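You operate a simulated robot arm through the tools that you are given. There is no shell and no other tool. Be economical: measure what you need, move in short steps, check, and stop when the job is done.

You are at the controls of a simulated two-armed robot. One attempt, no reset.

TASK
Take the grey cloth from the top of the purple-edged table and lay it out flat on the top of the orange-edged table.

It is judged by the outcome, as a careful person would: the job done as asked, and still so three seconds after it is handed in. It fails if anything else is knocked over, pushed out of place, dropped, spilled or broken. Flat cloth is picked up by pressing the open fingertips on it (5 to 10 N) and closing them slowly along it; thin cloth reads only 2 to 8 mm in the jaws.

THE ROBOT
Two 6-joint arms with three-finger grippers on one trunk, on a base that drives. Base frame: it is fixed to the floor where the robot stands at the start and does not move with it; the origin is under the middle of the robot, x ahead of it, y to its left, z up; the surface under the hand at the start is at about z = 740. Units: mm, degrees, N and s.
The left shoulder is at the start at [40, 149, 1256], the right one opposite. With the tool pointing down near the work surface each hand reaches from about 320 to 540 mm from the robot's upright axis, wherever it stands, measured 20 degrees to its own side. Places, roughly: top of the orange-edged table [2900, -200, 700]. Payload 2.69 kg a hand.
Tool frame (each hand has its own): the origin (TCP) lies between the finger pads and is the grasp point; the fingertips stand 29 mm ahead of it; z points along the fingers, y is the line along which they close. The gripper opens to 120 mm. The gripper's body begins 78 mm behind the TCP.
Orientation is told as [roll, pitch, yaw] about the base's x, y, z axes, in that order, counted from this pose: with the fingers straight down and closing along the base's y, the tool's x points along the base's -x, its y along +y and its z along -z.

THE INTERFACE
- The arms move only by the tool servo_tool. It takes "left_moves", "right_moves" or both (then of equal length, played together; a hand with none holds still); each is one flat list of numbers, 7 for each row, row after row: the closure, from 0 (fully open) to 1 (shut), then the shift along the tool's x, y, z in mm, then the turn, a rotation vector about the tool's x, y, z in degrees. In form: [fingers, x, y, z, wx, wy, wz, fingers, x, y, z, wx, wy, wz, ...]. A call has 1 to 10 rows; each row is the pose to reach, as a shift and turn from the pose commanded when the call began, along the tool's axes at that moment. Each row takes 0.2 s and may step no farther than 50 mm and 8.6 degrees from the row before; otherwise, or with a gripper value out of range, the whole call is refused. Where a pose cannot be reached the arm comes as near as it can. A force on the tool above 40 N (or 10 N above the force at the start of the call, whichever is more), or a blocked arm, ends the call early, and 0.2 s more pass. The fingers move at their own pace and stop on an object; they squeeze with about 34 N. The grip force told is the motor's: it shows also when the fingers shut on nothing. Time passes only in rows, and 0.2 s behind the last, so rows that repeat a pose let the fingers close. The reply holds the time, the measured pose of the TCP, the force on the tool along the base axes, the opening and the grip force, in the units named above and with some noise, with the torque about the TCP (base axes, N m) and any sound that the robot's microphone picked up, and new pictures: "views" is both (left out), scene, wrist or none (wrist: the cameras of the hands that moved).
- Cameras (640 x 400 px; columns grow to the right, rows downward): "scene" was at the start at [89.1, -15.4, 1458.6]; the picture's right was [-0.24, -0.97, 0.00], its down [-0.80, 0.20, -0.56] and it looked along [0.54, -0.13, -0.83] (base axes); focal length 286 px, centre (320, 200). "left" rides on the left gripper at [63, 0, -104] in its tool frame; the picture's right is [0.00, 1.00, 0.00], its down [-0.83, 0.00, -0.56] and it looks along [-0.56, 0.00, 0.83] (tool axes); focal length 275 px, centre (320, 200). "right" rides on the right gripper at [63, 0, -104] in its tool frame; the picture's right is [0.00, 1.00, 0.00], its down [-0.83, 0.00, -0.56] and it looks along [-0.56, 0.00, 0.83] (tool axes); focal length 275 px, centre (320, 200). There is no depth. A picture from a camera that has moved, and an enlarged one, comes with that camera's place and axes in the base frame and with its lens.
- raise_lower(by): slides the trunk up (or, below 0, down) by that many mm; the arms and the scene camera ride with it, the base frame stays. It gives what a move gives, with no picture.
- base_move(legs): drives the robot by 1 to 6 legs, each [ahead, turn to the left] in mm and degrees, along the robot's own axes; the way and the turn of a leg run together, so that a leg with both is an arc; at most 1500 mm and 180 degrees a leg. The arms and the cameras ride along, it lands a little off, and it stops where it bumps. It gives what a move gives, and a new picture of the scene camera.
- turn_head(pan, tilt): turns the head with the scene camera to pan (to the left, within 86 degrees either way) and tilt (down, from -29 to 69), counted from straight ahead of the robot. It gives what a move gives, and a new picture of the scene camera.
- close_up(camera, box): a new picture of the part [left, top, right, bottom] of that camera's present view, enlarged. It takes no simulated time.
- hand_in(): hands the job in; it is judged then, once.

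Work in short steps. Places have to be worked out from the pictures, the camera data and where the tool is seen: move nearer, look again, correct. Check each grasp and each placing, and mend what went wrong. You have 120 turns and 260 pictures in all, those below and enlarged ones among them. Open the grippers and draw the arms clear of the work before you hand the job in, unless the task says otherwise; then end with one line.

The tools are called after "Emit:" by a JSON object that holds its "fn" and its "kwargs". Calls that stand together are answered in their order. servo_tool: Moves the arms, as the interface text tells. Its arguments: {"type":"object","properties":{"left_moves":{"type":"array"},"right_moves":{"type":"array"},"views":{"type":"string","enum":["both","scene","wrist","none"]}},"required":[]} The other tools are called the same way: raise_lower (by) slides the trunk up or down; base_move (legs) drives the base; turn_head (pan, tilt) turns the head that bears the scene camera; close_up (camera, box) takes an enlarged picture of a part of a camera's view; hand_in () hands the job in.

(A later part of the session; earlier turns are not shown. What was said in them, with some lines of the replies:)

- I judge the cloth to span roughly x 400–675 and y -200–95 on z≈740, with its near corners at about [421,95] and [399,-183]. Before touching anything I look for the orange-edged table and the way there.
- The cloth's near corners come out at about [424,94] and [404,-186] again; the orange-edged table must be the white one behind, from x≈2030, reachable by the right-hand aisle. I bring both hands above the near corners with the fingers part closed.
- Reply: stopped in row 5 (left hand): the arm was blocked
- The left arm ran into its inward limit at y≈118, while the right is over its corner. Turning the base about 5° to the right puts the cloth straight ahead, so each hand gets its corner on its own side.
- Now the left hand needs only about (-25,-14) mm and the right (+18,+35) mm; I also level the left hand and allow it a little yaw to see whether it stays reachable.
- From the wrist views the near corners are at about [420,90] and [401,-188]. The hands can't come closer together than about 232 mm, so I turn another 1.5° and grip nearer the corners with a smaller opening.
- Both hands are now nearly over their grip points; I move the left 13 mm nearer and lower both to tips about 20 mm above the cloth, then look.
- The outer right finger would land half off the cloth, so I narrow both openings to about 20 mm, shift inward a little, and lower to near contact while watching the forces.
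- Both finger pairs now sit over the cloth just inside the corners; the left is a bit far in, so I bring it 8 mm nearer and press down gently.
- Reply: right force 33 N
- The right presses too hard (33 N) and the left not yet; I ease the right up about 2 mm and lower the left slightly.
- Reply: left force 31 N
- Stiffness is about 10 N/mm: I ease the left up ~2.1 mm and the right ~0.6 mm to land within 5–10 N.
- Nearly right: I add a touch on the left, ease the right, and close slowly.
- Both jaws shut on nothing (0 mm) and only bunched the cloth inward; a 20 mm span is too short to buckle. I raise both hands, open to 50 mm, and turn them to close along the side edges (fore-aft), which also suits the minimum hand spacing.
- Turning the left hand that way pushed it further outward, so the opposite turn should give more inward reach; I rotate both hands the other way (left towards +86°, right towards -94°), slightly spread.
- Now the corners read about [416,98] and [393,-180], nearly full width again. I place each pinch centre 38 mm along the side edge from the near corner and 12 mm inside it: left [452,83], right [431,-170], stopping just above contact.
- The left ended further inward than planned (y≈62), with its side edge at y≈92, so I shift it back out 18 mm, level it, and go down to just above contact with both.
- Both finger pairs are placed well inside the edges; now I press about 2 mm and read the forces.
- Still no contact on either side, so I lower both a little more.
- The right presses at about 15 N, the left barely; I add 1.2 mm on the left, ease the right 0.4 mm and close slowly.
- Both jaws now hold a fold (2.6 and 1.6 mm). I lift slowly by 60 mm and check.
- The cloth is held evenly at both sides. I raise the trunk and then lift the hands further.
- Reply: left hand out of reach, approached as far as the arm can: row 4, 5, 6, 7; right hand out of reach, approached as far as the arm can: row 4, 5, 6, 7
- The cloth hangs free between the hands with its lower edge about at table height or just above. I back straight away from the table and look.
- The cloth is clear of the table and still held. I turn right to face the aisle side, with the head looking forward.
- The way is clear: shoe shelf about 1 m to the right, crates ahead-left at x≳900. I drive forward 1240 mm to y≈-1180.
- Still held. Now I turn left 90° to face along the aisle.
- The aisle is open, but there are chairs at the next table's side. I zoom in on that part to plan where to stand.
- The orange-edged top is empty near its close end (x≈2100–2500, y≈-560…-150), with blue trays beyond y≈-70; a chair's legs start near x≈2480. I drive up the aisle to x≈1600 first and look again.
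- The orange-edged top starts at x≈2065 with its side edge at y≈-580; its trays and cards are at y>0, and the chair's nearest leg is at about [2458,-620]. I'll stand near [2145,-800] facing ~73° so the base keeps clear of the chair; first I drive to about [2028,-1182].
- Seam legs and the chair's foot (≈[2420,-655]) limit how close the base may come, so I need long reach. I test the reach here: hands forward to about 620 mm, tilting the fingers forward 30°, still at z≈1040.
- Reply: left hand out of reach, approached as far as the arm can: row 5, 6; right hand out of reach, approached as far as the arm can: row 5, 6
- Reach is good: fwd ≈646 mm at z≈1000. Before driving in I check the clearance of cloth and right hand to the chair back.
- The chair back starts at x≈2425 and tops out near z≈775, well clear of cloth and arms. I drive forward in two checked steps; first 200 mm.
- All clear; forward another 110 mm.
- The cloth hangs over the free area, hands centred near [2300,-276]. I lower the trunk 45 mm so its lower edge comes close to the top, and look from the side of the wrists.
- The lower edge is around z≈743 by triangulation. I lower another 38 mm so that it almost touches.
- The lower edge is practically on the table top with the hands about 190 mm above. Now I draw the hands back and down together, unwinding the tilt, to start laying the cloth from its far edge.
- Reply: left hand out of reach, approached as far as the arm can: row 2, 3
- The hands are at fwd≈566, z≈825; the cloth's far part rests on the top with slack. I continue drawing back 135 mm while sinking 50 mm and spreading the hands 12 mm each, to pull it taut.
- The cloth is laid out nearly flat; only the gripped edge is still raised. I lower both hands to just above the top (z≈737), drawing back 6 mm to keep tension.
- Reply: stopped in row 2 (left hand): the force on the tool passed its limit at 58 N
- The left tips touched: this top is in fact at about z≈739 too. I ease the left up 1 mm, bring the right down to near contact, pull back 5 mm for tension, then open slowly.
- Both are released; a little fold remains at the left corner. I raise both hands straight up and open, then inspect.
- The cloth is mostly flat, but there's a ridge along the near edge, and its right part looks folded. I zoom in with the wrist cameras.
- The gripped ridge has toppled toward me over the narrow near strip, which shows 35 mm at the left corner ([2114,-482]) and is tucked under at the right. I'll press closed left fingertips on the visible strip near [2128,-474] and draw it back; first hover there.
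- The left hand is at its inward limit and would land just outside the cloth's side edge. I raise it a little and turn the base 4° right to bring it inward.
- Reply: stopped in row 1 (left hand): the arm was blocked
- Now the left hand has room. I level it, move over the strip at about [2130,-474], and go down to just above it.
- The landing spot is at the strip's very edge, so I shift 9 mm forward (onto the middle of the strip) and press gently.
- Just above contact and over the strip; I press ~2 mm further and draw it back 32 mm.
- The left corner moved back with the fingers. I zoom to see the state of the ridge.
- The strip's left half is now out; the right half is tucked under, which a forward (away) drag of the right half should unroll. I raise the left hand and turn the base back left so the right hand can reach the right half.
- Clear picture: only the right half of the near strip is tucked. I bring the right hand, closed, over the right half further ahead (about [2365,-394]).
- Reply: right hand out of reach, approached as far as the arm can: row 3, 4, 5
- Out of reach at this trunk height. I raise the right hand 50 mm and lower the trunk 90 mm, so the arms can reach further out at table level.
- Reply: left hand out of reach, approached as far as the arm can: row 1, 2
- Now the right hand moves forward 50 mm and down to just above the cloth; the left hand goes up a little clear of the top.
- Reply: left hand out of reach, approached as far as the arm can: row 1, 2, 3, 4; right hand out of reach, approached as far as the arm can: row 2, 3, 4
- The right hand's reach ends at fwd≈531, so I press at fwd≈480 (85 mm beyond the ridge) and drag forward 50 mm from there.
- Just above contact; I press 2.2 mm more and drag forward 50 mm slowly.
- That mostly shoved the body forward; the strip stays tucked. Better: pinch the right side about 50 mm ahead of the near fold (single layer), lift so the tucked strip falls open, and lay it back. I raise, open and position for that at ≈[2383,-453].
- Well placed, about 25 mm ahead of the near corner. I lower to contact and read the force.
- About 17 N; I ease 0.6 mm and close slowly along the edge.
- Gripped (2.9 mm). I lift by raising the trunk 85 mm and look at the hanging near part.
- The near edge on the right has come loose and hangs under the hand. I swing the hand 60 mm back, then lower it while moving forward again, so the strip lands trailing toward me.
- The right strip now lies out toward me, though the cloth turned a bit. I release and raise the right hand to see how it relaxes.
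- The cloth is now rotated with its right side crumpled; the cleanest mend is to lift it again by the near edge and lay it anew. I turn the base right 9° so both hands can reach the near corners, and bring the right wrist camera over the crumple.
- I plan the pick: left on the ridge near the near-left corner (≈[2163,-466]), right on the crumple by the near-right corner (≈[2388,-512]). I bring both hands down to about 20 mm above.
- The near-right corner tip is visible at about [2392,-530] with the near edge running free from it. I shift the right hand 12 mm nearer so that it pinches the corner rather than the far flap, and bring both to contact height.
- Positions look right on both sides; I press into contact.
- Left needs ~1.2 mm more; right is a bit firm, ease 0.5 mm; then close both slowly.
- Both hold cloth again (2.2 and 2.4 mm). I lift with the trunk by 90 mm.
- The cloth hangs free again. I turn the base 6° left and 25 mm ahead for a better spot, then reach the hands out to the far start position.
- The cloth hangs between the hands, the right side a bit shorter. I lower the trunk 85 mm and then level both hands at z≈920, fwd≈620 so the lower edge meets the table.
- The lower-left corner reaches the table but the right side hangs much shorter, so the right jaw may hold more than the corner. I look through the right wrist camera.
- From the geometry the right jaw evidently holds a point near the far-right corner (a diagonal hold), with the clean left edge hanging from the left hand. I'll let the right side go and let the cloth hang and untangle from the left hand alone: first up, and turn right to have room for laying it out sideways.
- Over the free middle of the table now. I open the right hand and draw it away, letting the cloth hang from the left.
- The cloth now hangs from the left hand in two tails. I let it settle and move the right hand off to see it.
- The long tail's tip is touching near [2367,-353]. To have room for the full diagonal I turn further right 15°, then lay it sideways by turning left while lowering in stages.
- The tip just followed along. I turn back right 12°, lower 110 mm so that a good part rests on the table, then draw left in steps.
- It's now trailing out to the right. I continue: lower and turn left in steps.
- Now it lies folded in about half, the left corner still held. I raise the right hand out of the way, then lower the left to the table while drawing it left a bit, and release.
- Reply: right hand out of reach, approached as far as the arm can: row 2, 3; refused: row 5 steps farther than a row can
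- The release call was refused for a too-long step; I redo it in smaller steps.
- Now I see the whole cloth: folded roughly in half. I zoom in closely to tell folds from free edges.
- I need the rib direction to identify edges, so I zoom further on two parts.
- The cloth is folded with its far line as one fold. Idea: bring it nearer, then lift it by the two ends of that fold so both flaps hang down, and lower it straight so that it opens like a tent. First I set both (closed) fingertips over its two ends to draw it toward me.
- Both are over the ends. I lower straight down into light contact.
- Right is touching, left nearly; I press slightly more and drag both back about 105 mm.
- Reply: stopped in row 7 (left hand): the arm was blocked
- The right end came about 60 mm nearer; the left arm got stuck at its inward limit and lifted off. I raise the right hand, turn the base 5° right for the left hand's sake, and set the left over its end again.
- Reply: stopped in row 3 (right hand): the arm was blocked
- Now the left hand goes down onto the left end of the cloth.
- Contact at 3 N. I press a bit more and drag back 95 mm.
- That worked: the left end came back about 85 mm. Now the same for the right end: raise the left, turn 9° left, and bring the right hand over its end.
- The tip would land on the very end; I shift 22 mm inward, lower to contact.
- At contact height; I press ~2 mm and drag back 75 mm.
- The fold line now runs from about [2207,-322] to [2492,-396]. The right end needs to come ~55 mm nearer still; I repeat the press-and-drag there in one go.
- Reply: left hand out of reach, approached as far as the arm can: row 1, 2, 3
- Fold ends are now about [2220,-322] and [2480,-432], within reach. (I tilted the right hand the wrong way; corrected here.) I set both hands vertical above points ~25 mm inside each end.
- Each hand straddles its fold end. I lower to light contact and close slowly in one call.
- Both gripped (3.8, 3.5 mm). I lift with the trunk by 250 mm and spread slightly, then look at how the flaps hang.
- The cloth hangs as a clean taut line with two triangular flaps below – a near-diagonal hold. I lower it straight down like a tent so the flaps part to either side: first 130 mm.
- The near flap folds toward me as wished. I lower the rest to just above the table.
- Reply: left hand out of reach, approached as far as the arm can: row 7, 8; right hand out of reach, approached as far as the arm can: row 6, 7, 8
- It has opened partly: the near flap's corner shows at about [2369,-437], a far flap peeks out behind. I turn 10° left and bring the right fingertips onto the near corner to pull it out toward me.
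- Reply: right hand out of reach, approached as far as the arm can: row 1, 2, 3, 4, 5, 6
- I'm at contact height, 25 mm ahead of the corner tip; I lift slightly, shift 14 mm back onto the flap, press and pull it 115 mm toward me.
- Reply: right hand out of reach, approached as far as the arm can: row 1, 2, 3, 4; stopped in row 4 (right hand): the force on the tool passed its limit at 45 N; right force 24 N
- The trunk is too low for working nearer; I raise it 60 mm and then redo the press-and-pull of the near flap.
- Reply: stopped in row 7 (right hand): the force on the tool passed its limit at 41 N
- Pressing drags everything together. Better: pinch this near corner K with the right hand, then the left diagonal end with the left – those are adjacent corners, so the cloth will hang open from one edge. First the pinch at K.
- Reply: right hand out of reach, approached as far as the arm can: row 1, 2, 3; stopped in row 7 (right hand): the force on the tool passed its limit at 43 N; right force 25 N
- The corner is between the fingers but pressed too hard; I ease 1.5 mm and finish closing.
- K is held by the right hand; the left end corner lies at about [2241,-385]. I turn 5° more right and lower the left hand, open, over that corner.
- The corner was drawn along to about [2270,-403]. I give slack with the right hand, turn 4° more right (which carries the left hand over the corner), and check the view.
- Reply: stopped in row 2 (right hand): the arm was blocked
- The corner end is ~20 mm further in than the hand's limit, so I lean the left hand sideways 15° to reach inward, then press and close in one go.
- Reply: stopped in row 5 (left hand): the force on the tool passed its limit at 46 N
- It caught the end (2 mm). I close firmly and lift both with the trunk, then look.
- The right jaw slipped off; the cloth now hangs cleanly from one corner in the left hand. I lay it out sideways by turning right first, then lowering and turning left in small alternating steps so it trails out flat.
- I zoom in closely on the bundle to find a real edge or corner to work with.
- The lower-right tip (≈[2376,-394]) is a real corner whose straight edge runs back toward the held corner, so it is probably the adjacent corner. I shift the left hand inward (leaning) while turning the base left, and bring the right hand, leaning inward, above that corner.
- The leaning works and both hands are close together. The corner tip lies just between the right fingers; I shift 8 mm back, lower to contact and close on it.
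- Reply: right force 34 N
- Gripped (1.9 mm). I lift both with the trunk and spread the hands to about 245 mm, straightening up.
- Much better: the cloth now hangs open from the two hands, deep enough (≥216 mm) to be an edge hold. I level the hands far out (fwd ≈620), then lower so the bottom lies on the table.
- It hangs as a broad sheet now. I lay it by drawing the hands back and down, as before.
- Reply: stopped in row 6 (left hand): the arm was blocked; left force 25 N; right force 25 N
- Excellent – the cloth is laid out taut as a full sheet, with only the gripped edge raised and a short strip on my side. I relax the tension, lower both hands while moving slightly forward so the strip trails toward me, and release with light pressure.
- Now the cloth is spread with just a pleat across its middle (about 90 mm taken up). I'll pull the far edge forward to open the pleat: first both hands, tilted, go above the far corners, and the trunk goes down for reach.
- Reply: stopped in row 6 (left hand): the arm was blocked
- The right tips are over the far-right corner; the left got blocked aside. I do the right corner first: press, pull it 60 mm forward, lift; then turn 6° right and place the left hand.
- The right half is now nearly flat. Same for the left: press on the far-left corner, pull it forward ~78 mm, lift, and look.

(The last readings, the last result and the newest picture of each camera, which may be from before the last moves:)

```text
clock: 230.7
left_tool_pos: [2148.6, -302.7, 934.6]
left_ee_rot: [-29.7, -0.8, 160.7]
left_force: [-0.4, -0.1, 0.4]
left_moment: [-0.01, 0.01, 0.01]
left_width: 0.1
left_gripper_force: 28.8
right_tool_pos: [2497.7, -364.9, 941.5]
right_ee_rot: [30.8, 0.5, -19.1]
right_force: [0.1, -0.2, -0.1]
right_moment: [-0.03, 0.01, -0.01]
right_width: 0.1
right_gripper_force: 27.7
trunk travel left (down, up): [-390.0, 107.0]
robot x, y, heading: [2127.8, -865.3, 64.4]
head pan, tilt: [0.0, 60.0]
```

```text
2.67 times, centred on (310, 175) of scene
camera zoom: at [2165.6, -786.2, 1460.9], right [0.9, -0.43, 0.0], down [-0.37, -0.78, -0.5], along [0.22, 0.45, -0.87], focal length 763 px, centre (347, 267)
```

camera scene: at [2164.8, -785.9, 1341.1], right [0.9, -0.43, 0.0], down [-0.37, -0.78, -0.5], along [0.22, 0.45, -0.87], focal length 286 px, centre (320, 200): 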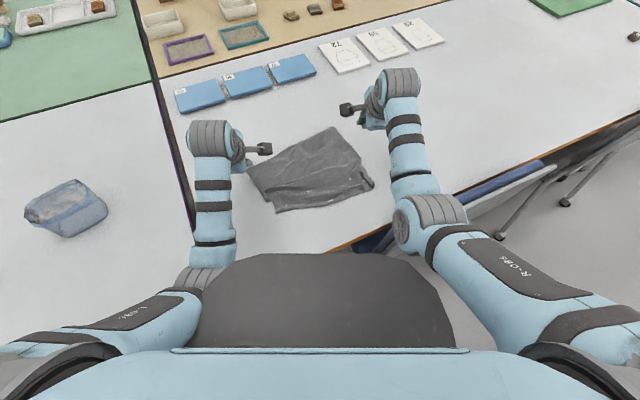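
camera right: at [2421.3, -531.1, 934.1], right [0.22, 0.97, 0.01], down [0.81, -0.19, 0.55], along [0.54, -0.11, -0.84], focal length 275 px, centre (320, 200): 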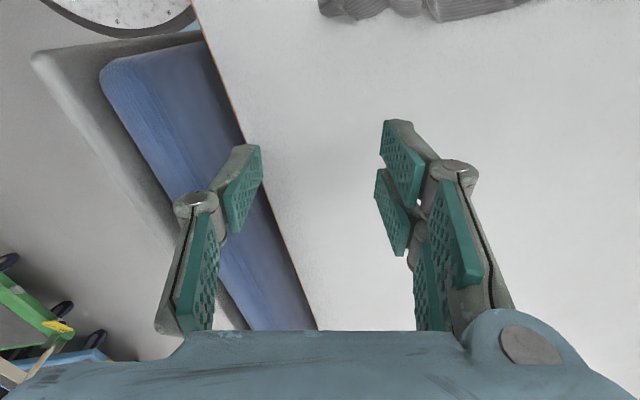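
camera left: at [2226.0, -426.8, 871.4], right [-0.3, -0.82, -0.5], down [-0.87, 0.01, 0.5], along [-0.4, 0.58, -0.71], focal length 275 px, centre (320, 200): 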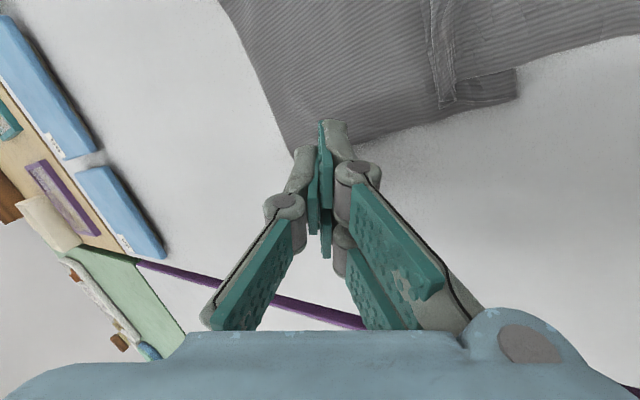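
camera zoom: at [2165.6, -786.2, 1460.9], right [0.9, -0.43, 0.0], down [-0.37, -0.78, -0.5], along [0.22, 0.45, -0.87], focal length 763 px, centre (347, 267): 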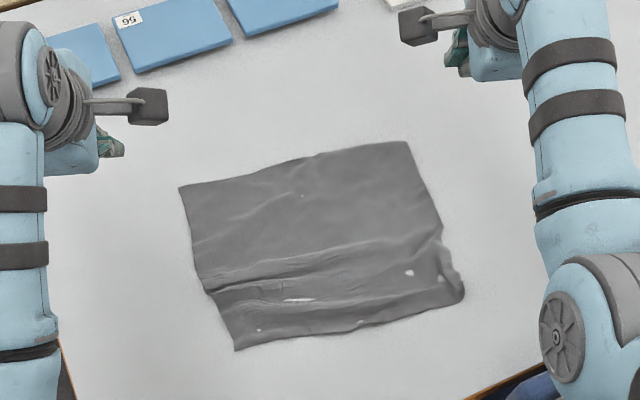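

Nearly there: the far edge is out; about 50 mm of slack remains in the ridge near the front. I set both hands over the near corners (left leaning slightly inward) to pull the near edge back.

Emit:
{"fn": "servo_tool", "kwargs": {"left_moves": [1, 19, 28, 12, -5, 2, 0, 1, 38, 57, 25, -10, 4, 0, 1, 57, 85, 37, -15, 6, 0, 1, 76, 113, 50, -20, 8, 0, 1, 95, 142, 62, -25, 10, 0, 1, 112, 170, 75, -30, 12, 0, 1, 112, 170, 75, -30, 12, 0], "right_moves": [1, 4, -32, 12, 5, 0, 0, 1, 8, -64, 23, 10, 0, 0, 1, 12, -95, 35, 15.5, 0, 0, 1, 16, -127, 47, 20.5, 0, 0, 1, 20, -159, 58, 25.7, 0, 0, 1, 23.5, -190.6, 70, 30.8, 0, 0, 1, 23.5, -190.6, 70, 30.8, 0, 0], "views": "both"}}

```text
clock: 232.3
left_tool_pos: [2218.9, -441.7, 783.5]
left_ee_rot: [0.2, 10.6, 157.7]
left_force: [-0.4, -0.8, -0.4]
left_moment: [-0.03, 0.01, -0.03]
left_width: 0.0
left_gripper_force: 28.2
right_tool_pos: [2431.3, -478.6, 784.8]
right_ee_rot: [0.0, 0.4, -19.2]
right_force: [-0.9, 0.0, 0.4]
right_moment: [0.02, 0.0, 0.0]
right_width: 0.1
right_gripper_force: 28.6
trunk travel left (down, up): [-390.0, 107.0]
robot x, y, heading: [2130.8, -867.2, 64.3]
head pan, tilt: [0.0, 60.0]
camera scene: at [2165.4, -786.3, 1460.8], right [0.9, -0.43, 0.0], down [-0.37, -0.78, -0.5], along [0.22, 0.45, -0.87], focal length 286 px, centre (320, 200)
camera right: at [2371.8, -458.7, 889.3], right [0.32, 0.95, 0.0], down [0.79, -0.27, 0.55], along [0.52, -0.18, -0.84], focal length 275 px, centre (320, 200)
camera left: at [2258.9, -458.5, 897.7], right [-0.38, -0.92, 0.0], down [-0.85, 0.35, 0.39], along [-0.36, 0.15, -0.92], focal length 275 px, centre (320, 200)
```

scene: 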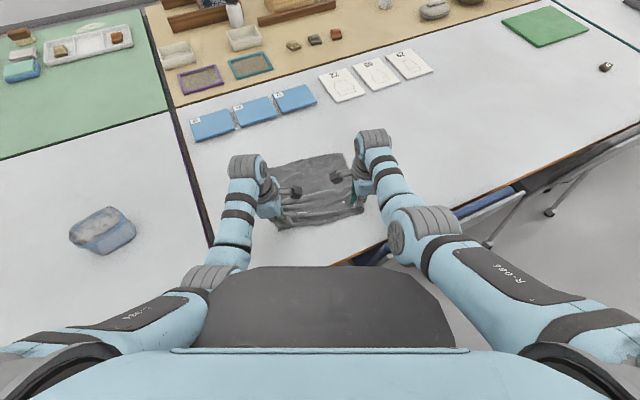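
right: 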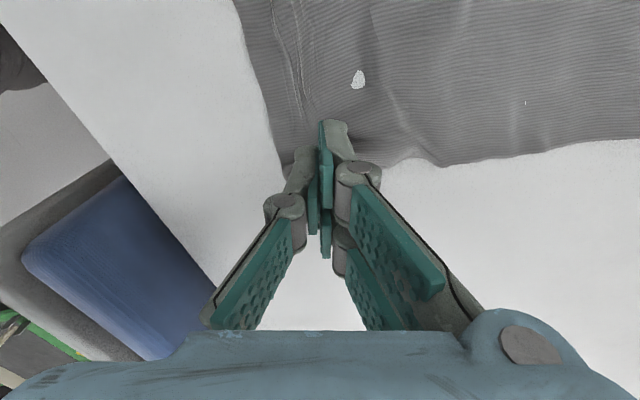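
left: 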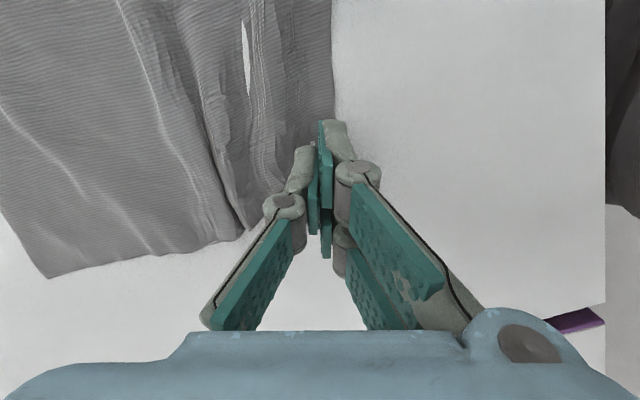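

Both tips are on the near strip. I press lightly and draw the near edge back 48 mm with both hands, then lift clear and look.

Emit:
{"fn": "servo_tool", "kwargs": {"left_moves": [1, 0, 0, 8, 0, 0, 0, 1, 0, 0, 14.5, 0, 0, 0, 1, 0, 0, 16.8, 0, 0, 0, 1, 0, 8, 16.8, 0, 0, 0, 1, 0, 16, 16.8, 0, 0, 0, 1, 0, 24, 16.8, 0, 0, 0, 1, 0, 32, 16.8, 0, 0, 0, 1, 0, 40, 16.8, 0, 0, 0, 1, 0, 48, 16.8, 0, 0, 0, 1, 0, 48, 16.8, 0, 0, 0], "right_moves": [1, 0, -4, 8, 0, 0, 0, 1, 0, -8, 15, 0, 0, 0, 1, 0, -8, 17.2, 0, 0, 0, 1, 0, -16, 17.2, 0, 0, 0, 1, 0, -24, 17.2, 0, 0, 0, 1, 0, -32, 17.2, 0, 0, 0, 1, 0, -40, 17.2, 0, 0, 0, 1, 0, -48, 17.2, 0, 0, 0, 1, 0, -56, 17.2, 0, 0, 0, 1, 0, -56, 17.2, 0, 0, 0], "views": "none"}}

Emit:
{"fn": "servo_tool", "kwargs": {"left_moves": [1, 0, 0, -20, 0, 0, 0, 1, -20, 0, -50, 0, 0, 0, 1, -60, 0, -60, 0, 0, 0, 1, -100, 0, -60, 0, 0, 0], "right_moves": [1, 0, 0, -20, 0, 0, 0, 1, -20, 0, -50, 0, 0, 0, 1, -60, 0, -60, 0, 0, 0, 1, -100, 0, -60, 0, 0, 0], "views": "none"}}

Emit:
{"fn": "close_up", "kwargs": {"camera": "scene", "box": [210, 120, 430, 270]}}

```text
clock: 234.0
left_tool_pos: [2208.2, -474.2, 769.9]
left_ee_rot: [-0.2, 10.8, 157.7]
left_force: [-0.6, -1.1, 15.3]
left_moment: [-0.01, 0.25, 0.03]
left_width: 0.0
left_gripper_force: 28.0
right_tool_pos: [2418.8, -518.2, 767.0]
right_ee_rot: [0.1, 0.3, -19.1]
right_force: [0.1, -0.5, 5.1]
right_moment: [-0.08, -0.04, -0.01]
right_width: 0.0
right_gripper_force: 28.5
trunk travel left (down, up): [-390.0, 107.0]
robot x, y, heading: [2134.2, -865.7, 64.3]
head pan, tilt: [0.0, 60.0]
stopped in row 8 (left hand): the force on the tool passed its limit at 40 N (the readings are from after the stop); the commanded pose is now the measured one
```

```text
clock: 235.0
left_tool_pos: [2107.7, -432.2, 810.2]
left_ee_rot: [0.0, 10.8, 157.7]
left_force: [0.0, 0.7, 0.0]
left_moment: [0.01, -0.02, 0.0]
left_width: 0.0
left_gripper_force: 28.4
right_tool_pos: [2514.4, -549.6, 825.1]
right_ee_rot: [0.0, 0.4, -19.1]
right_force: [0.1, -0.6, 0.1]
right_moment: [0.02, -0.01, 0.01]
right_width: 0.0
right_gripper_force: 28.1
trunk travel left (down, up): [-390.0, 107.0]
robot x, y, heading: [2127.9, -866.5, 64.3]
head pan, tilt: [0.0, 60.0]
```

```text
2.67 times, centred on (320, 195) of scene
camera zoom: at [2165.7, -785.8, 1460.7], right [0.9, -0.43, 0.0], down [-0.37, -0.78, -0.5], along [0.22, 0.45, -0.87], focal length 763 px, centre (320, 213)
```

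zoom: 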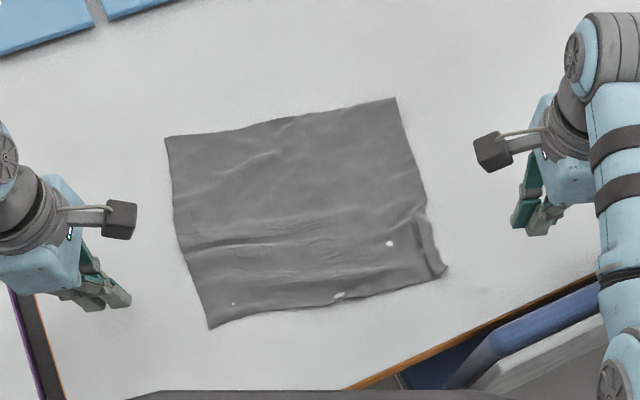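

Almost perfectly flat; only the right side near the front corner is slightly folded. I press on that edge at about [2434,-509], draw it 20 mm outward, lift and look.

Emit:
{"fn": "servo_tool", "kwargs": {"right_moves": [1, 45, 6, 15, 0, 0, 0, 1, 89, 12, 30, 0, 0, 0, 1, 89, 12, 48, 0, 0, 0, 1, 89, 12, 56, 0, 0, 0, 1, 89, 12, 57.9, 0, 0, 0, 1, 82, 11, 57.9, 0, 0, 0, 1, 75, 9, 57.9, 0, 0, 0, 1, 67, 7, 57.9, 0, 0, 0, 1, 67, 7, 35, 0, 0, 0, 1, 45, 0, 5, 0, 0, 0], "views": "none"}}

Emit:
{"fn": "servo_tool", "kwargs": {"right_moves": [0.5, -20, 0, -10, 0, 0, 0, 0.3, -50, 0, -20, 0, 0, 0, 0, -50, 0, -20, 0, 0, 0], "left_moves": [0.5, 0, 0, -10, 0, 0, 0, 0.3, -10, 0, -20, 0, 0, 0, 0, -10, 0, -20, 0, 0, 0], "views": "none"}}

Emit:
{"fn": "close_up", "kwargs": {"camera": "scene", "box": [210, 120, 430, 270]}}

```text
clock: 237.2
left_tool_pos: [2107.8, -433.2, 809.2]
left_ee_rot: [-0.1, 10.7, 157.8]
left_force: [0.1, -0.1, -0.9]
left_moment: [0.01, 0.0, 0.01]
left_width: 0.0
left_gripper_force: 28.5
right_tool_pos: [2471.4, -535.4, 821.4]
right_ee_rot: [-0.1, 0.3, -19.2]
right_force: [0.0, -0.2, -0.2]
right_moment: [-0.01, -0.01, 0.01]
right_width: 0.1
right_gripper_force: 28.9
trunk travel left (down, up): [-390.0, 107.0]
robot x, y, heading: [2129.3, -864.8, 64.4]
head pan, tilt: [0.0, 60.0]
```

```text
clock: 238.0
left_tool_pos: [2092.8, -427.2, 827.5]
left_ee_rot: [0.0, 10.7, 157.6]
left_force: [0.3, -0.3, 0.0]
left_moment: [-0.04, -0.02, -0.02]
left_width: 118.5
left_gripper_force: 0.0
right_tool_pos: [2517.6, -551.5, 842.7]
right_ee_rot: [-0.1, 0.4, -19.1]
right_force: [0.4, -0.3, 0.0]
right_moment: [-0.01, -0.03, 0.0]
right_width: 118.1
right_gripper_force: 0.0
trunk travel left (down, up): [-390.0, 107.0]
robot x, y, heading: [2127.3, -863.7, 64.4]
head pan, tilt: [0.0, 60.0]
```

```text
2.67 times, centred on (320, 195) of scene
camera zoom: at [2165.2, -785.9, 1460.8], right [0.9, -0.43, 0.0], down [-0.37, -0.78, -0.5], along [0.22, 0.45, -0.87], focal length 763 px, centre (320, 213)
```

zoom: 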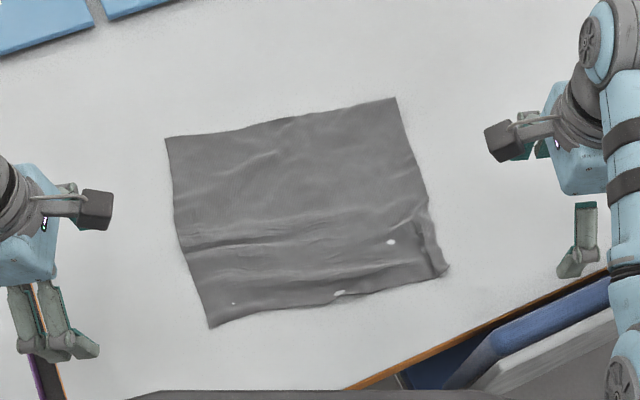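

The cloth now lies spread out flat on the orange-edged table, the grippers are open and clear of it; I just raise the arms well away before handing in.

Emit:
{"fn": "raise_lower", "kwargs": {"by": 90}}

Emit:
{"fn": "hand_in", "kwargs": {}}

```text
clock: 239.2
left_tool_pos: [2093.2, -427.4, 917.6]
left_ee_rot: [0.0, 10.8, 157.7]
left_force: [0.5, -0.1, 0.4]
left_moment: [-0.01, -0.01, 0.0]
left_width: 120.0
left_gripper_force: 0.0
right_tool_pos: [2517.2, -551.6, 931.6]
right_ee_rot: [0.0, 0.5, -19.0]
right_force: [0.5, -0.4, 0.7]
right_moment: [0.01, 0.0, 0.04]
right_width: 119.9
right_gripper_force: 0.2
trunk travel left (down, up): [-480.0, 17.0]
robot x, y, heading: [2129.5, -868.0, 64.5]
head pan, tilt: [0.0, 60.0]
```

```text
The job is handed in.
```

The grey cloth is on the orange-edged table, spread out but not perfectly flat: about 15 mm of its right side near the front corner is still folded and a few low wrinkles remain. The grippers are open and clear of it. In the views I had, nothing else looked moved, but the right hand may have lightly touched the chair back once.
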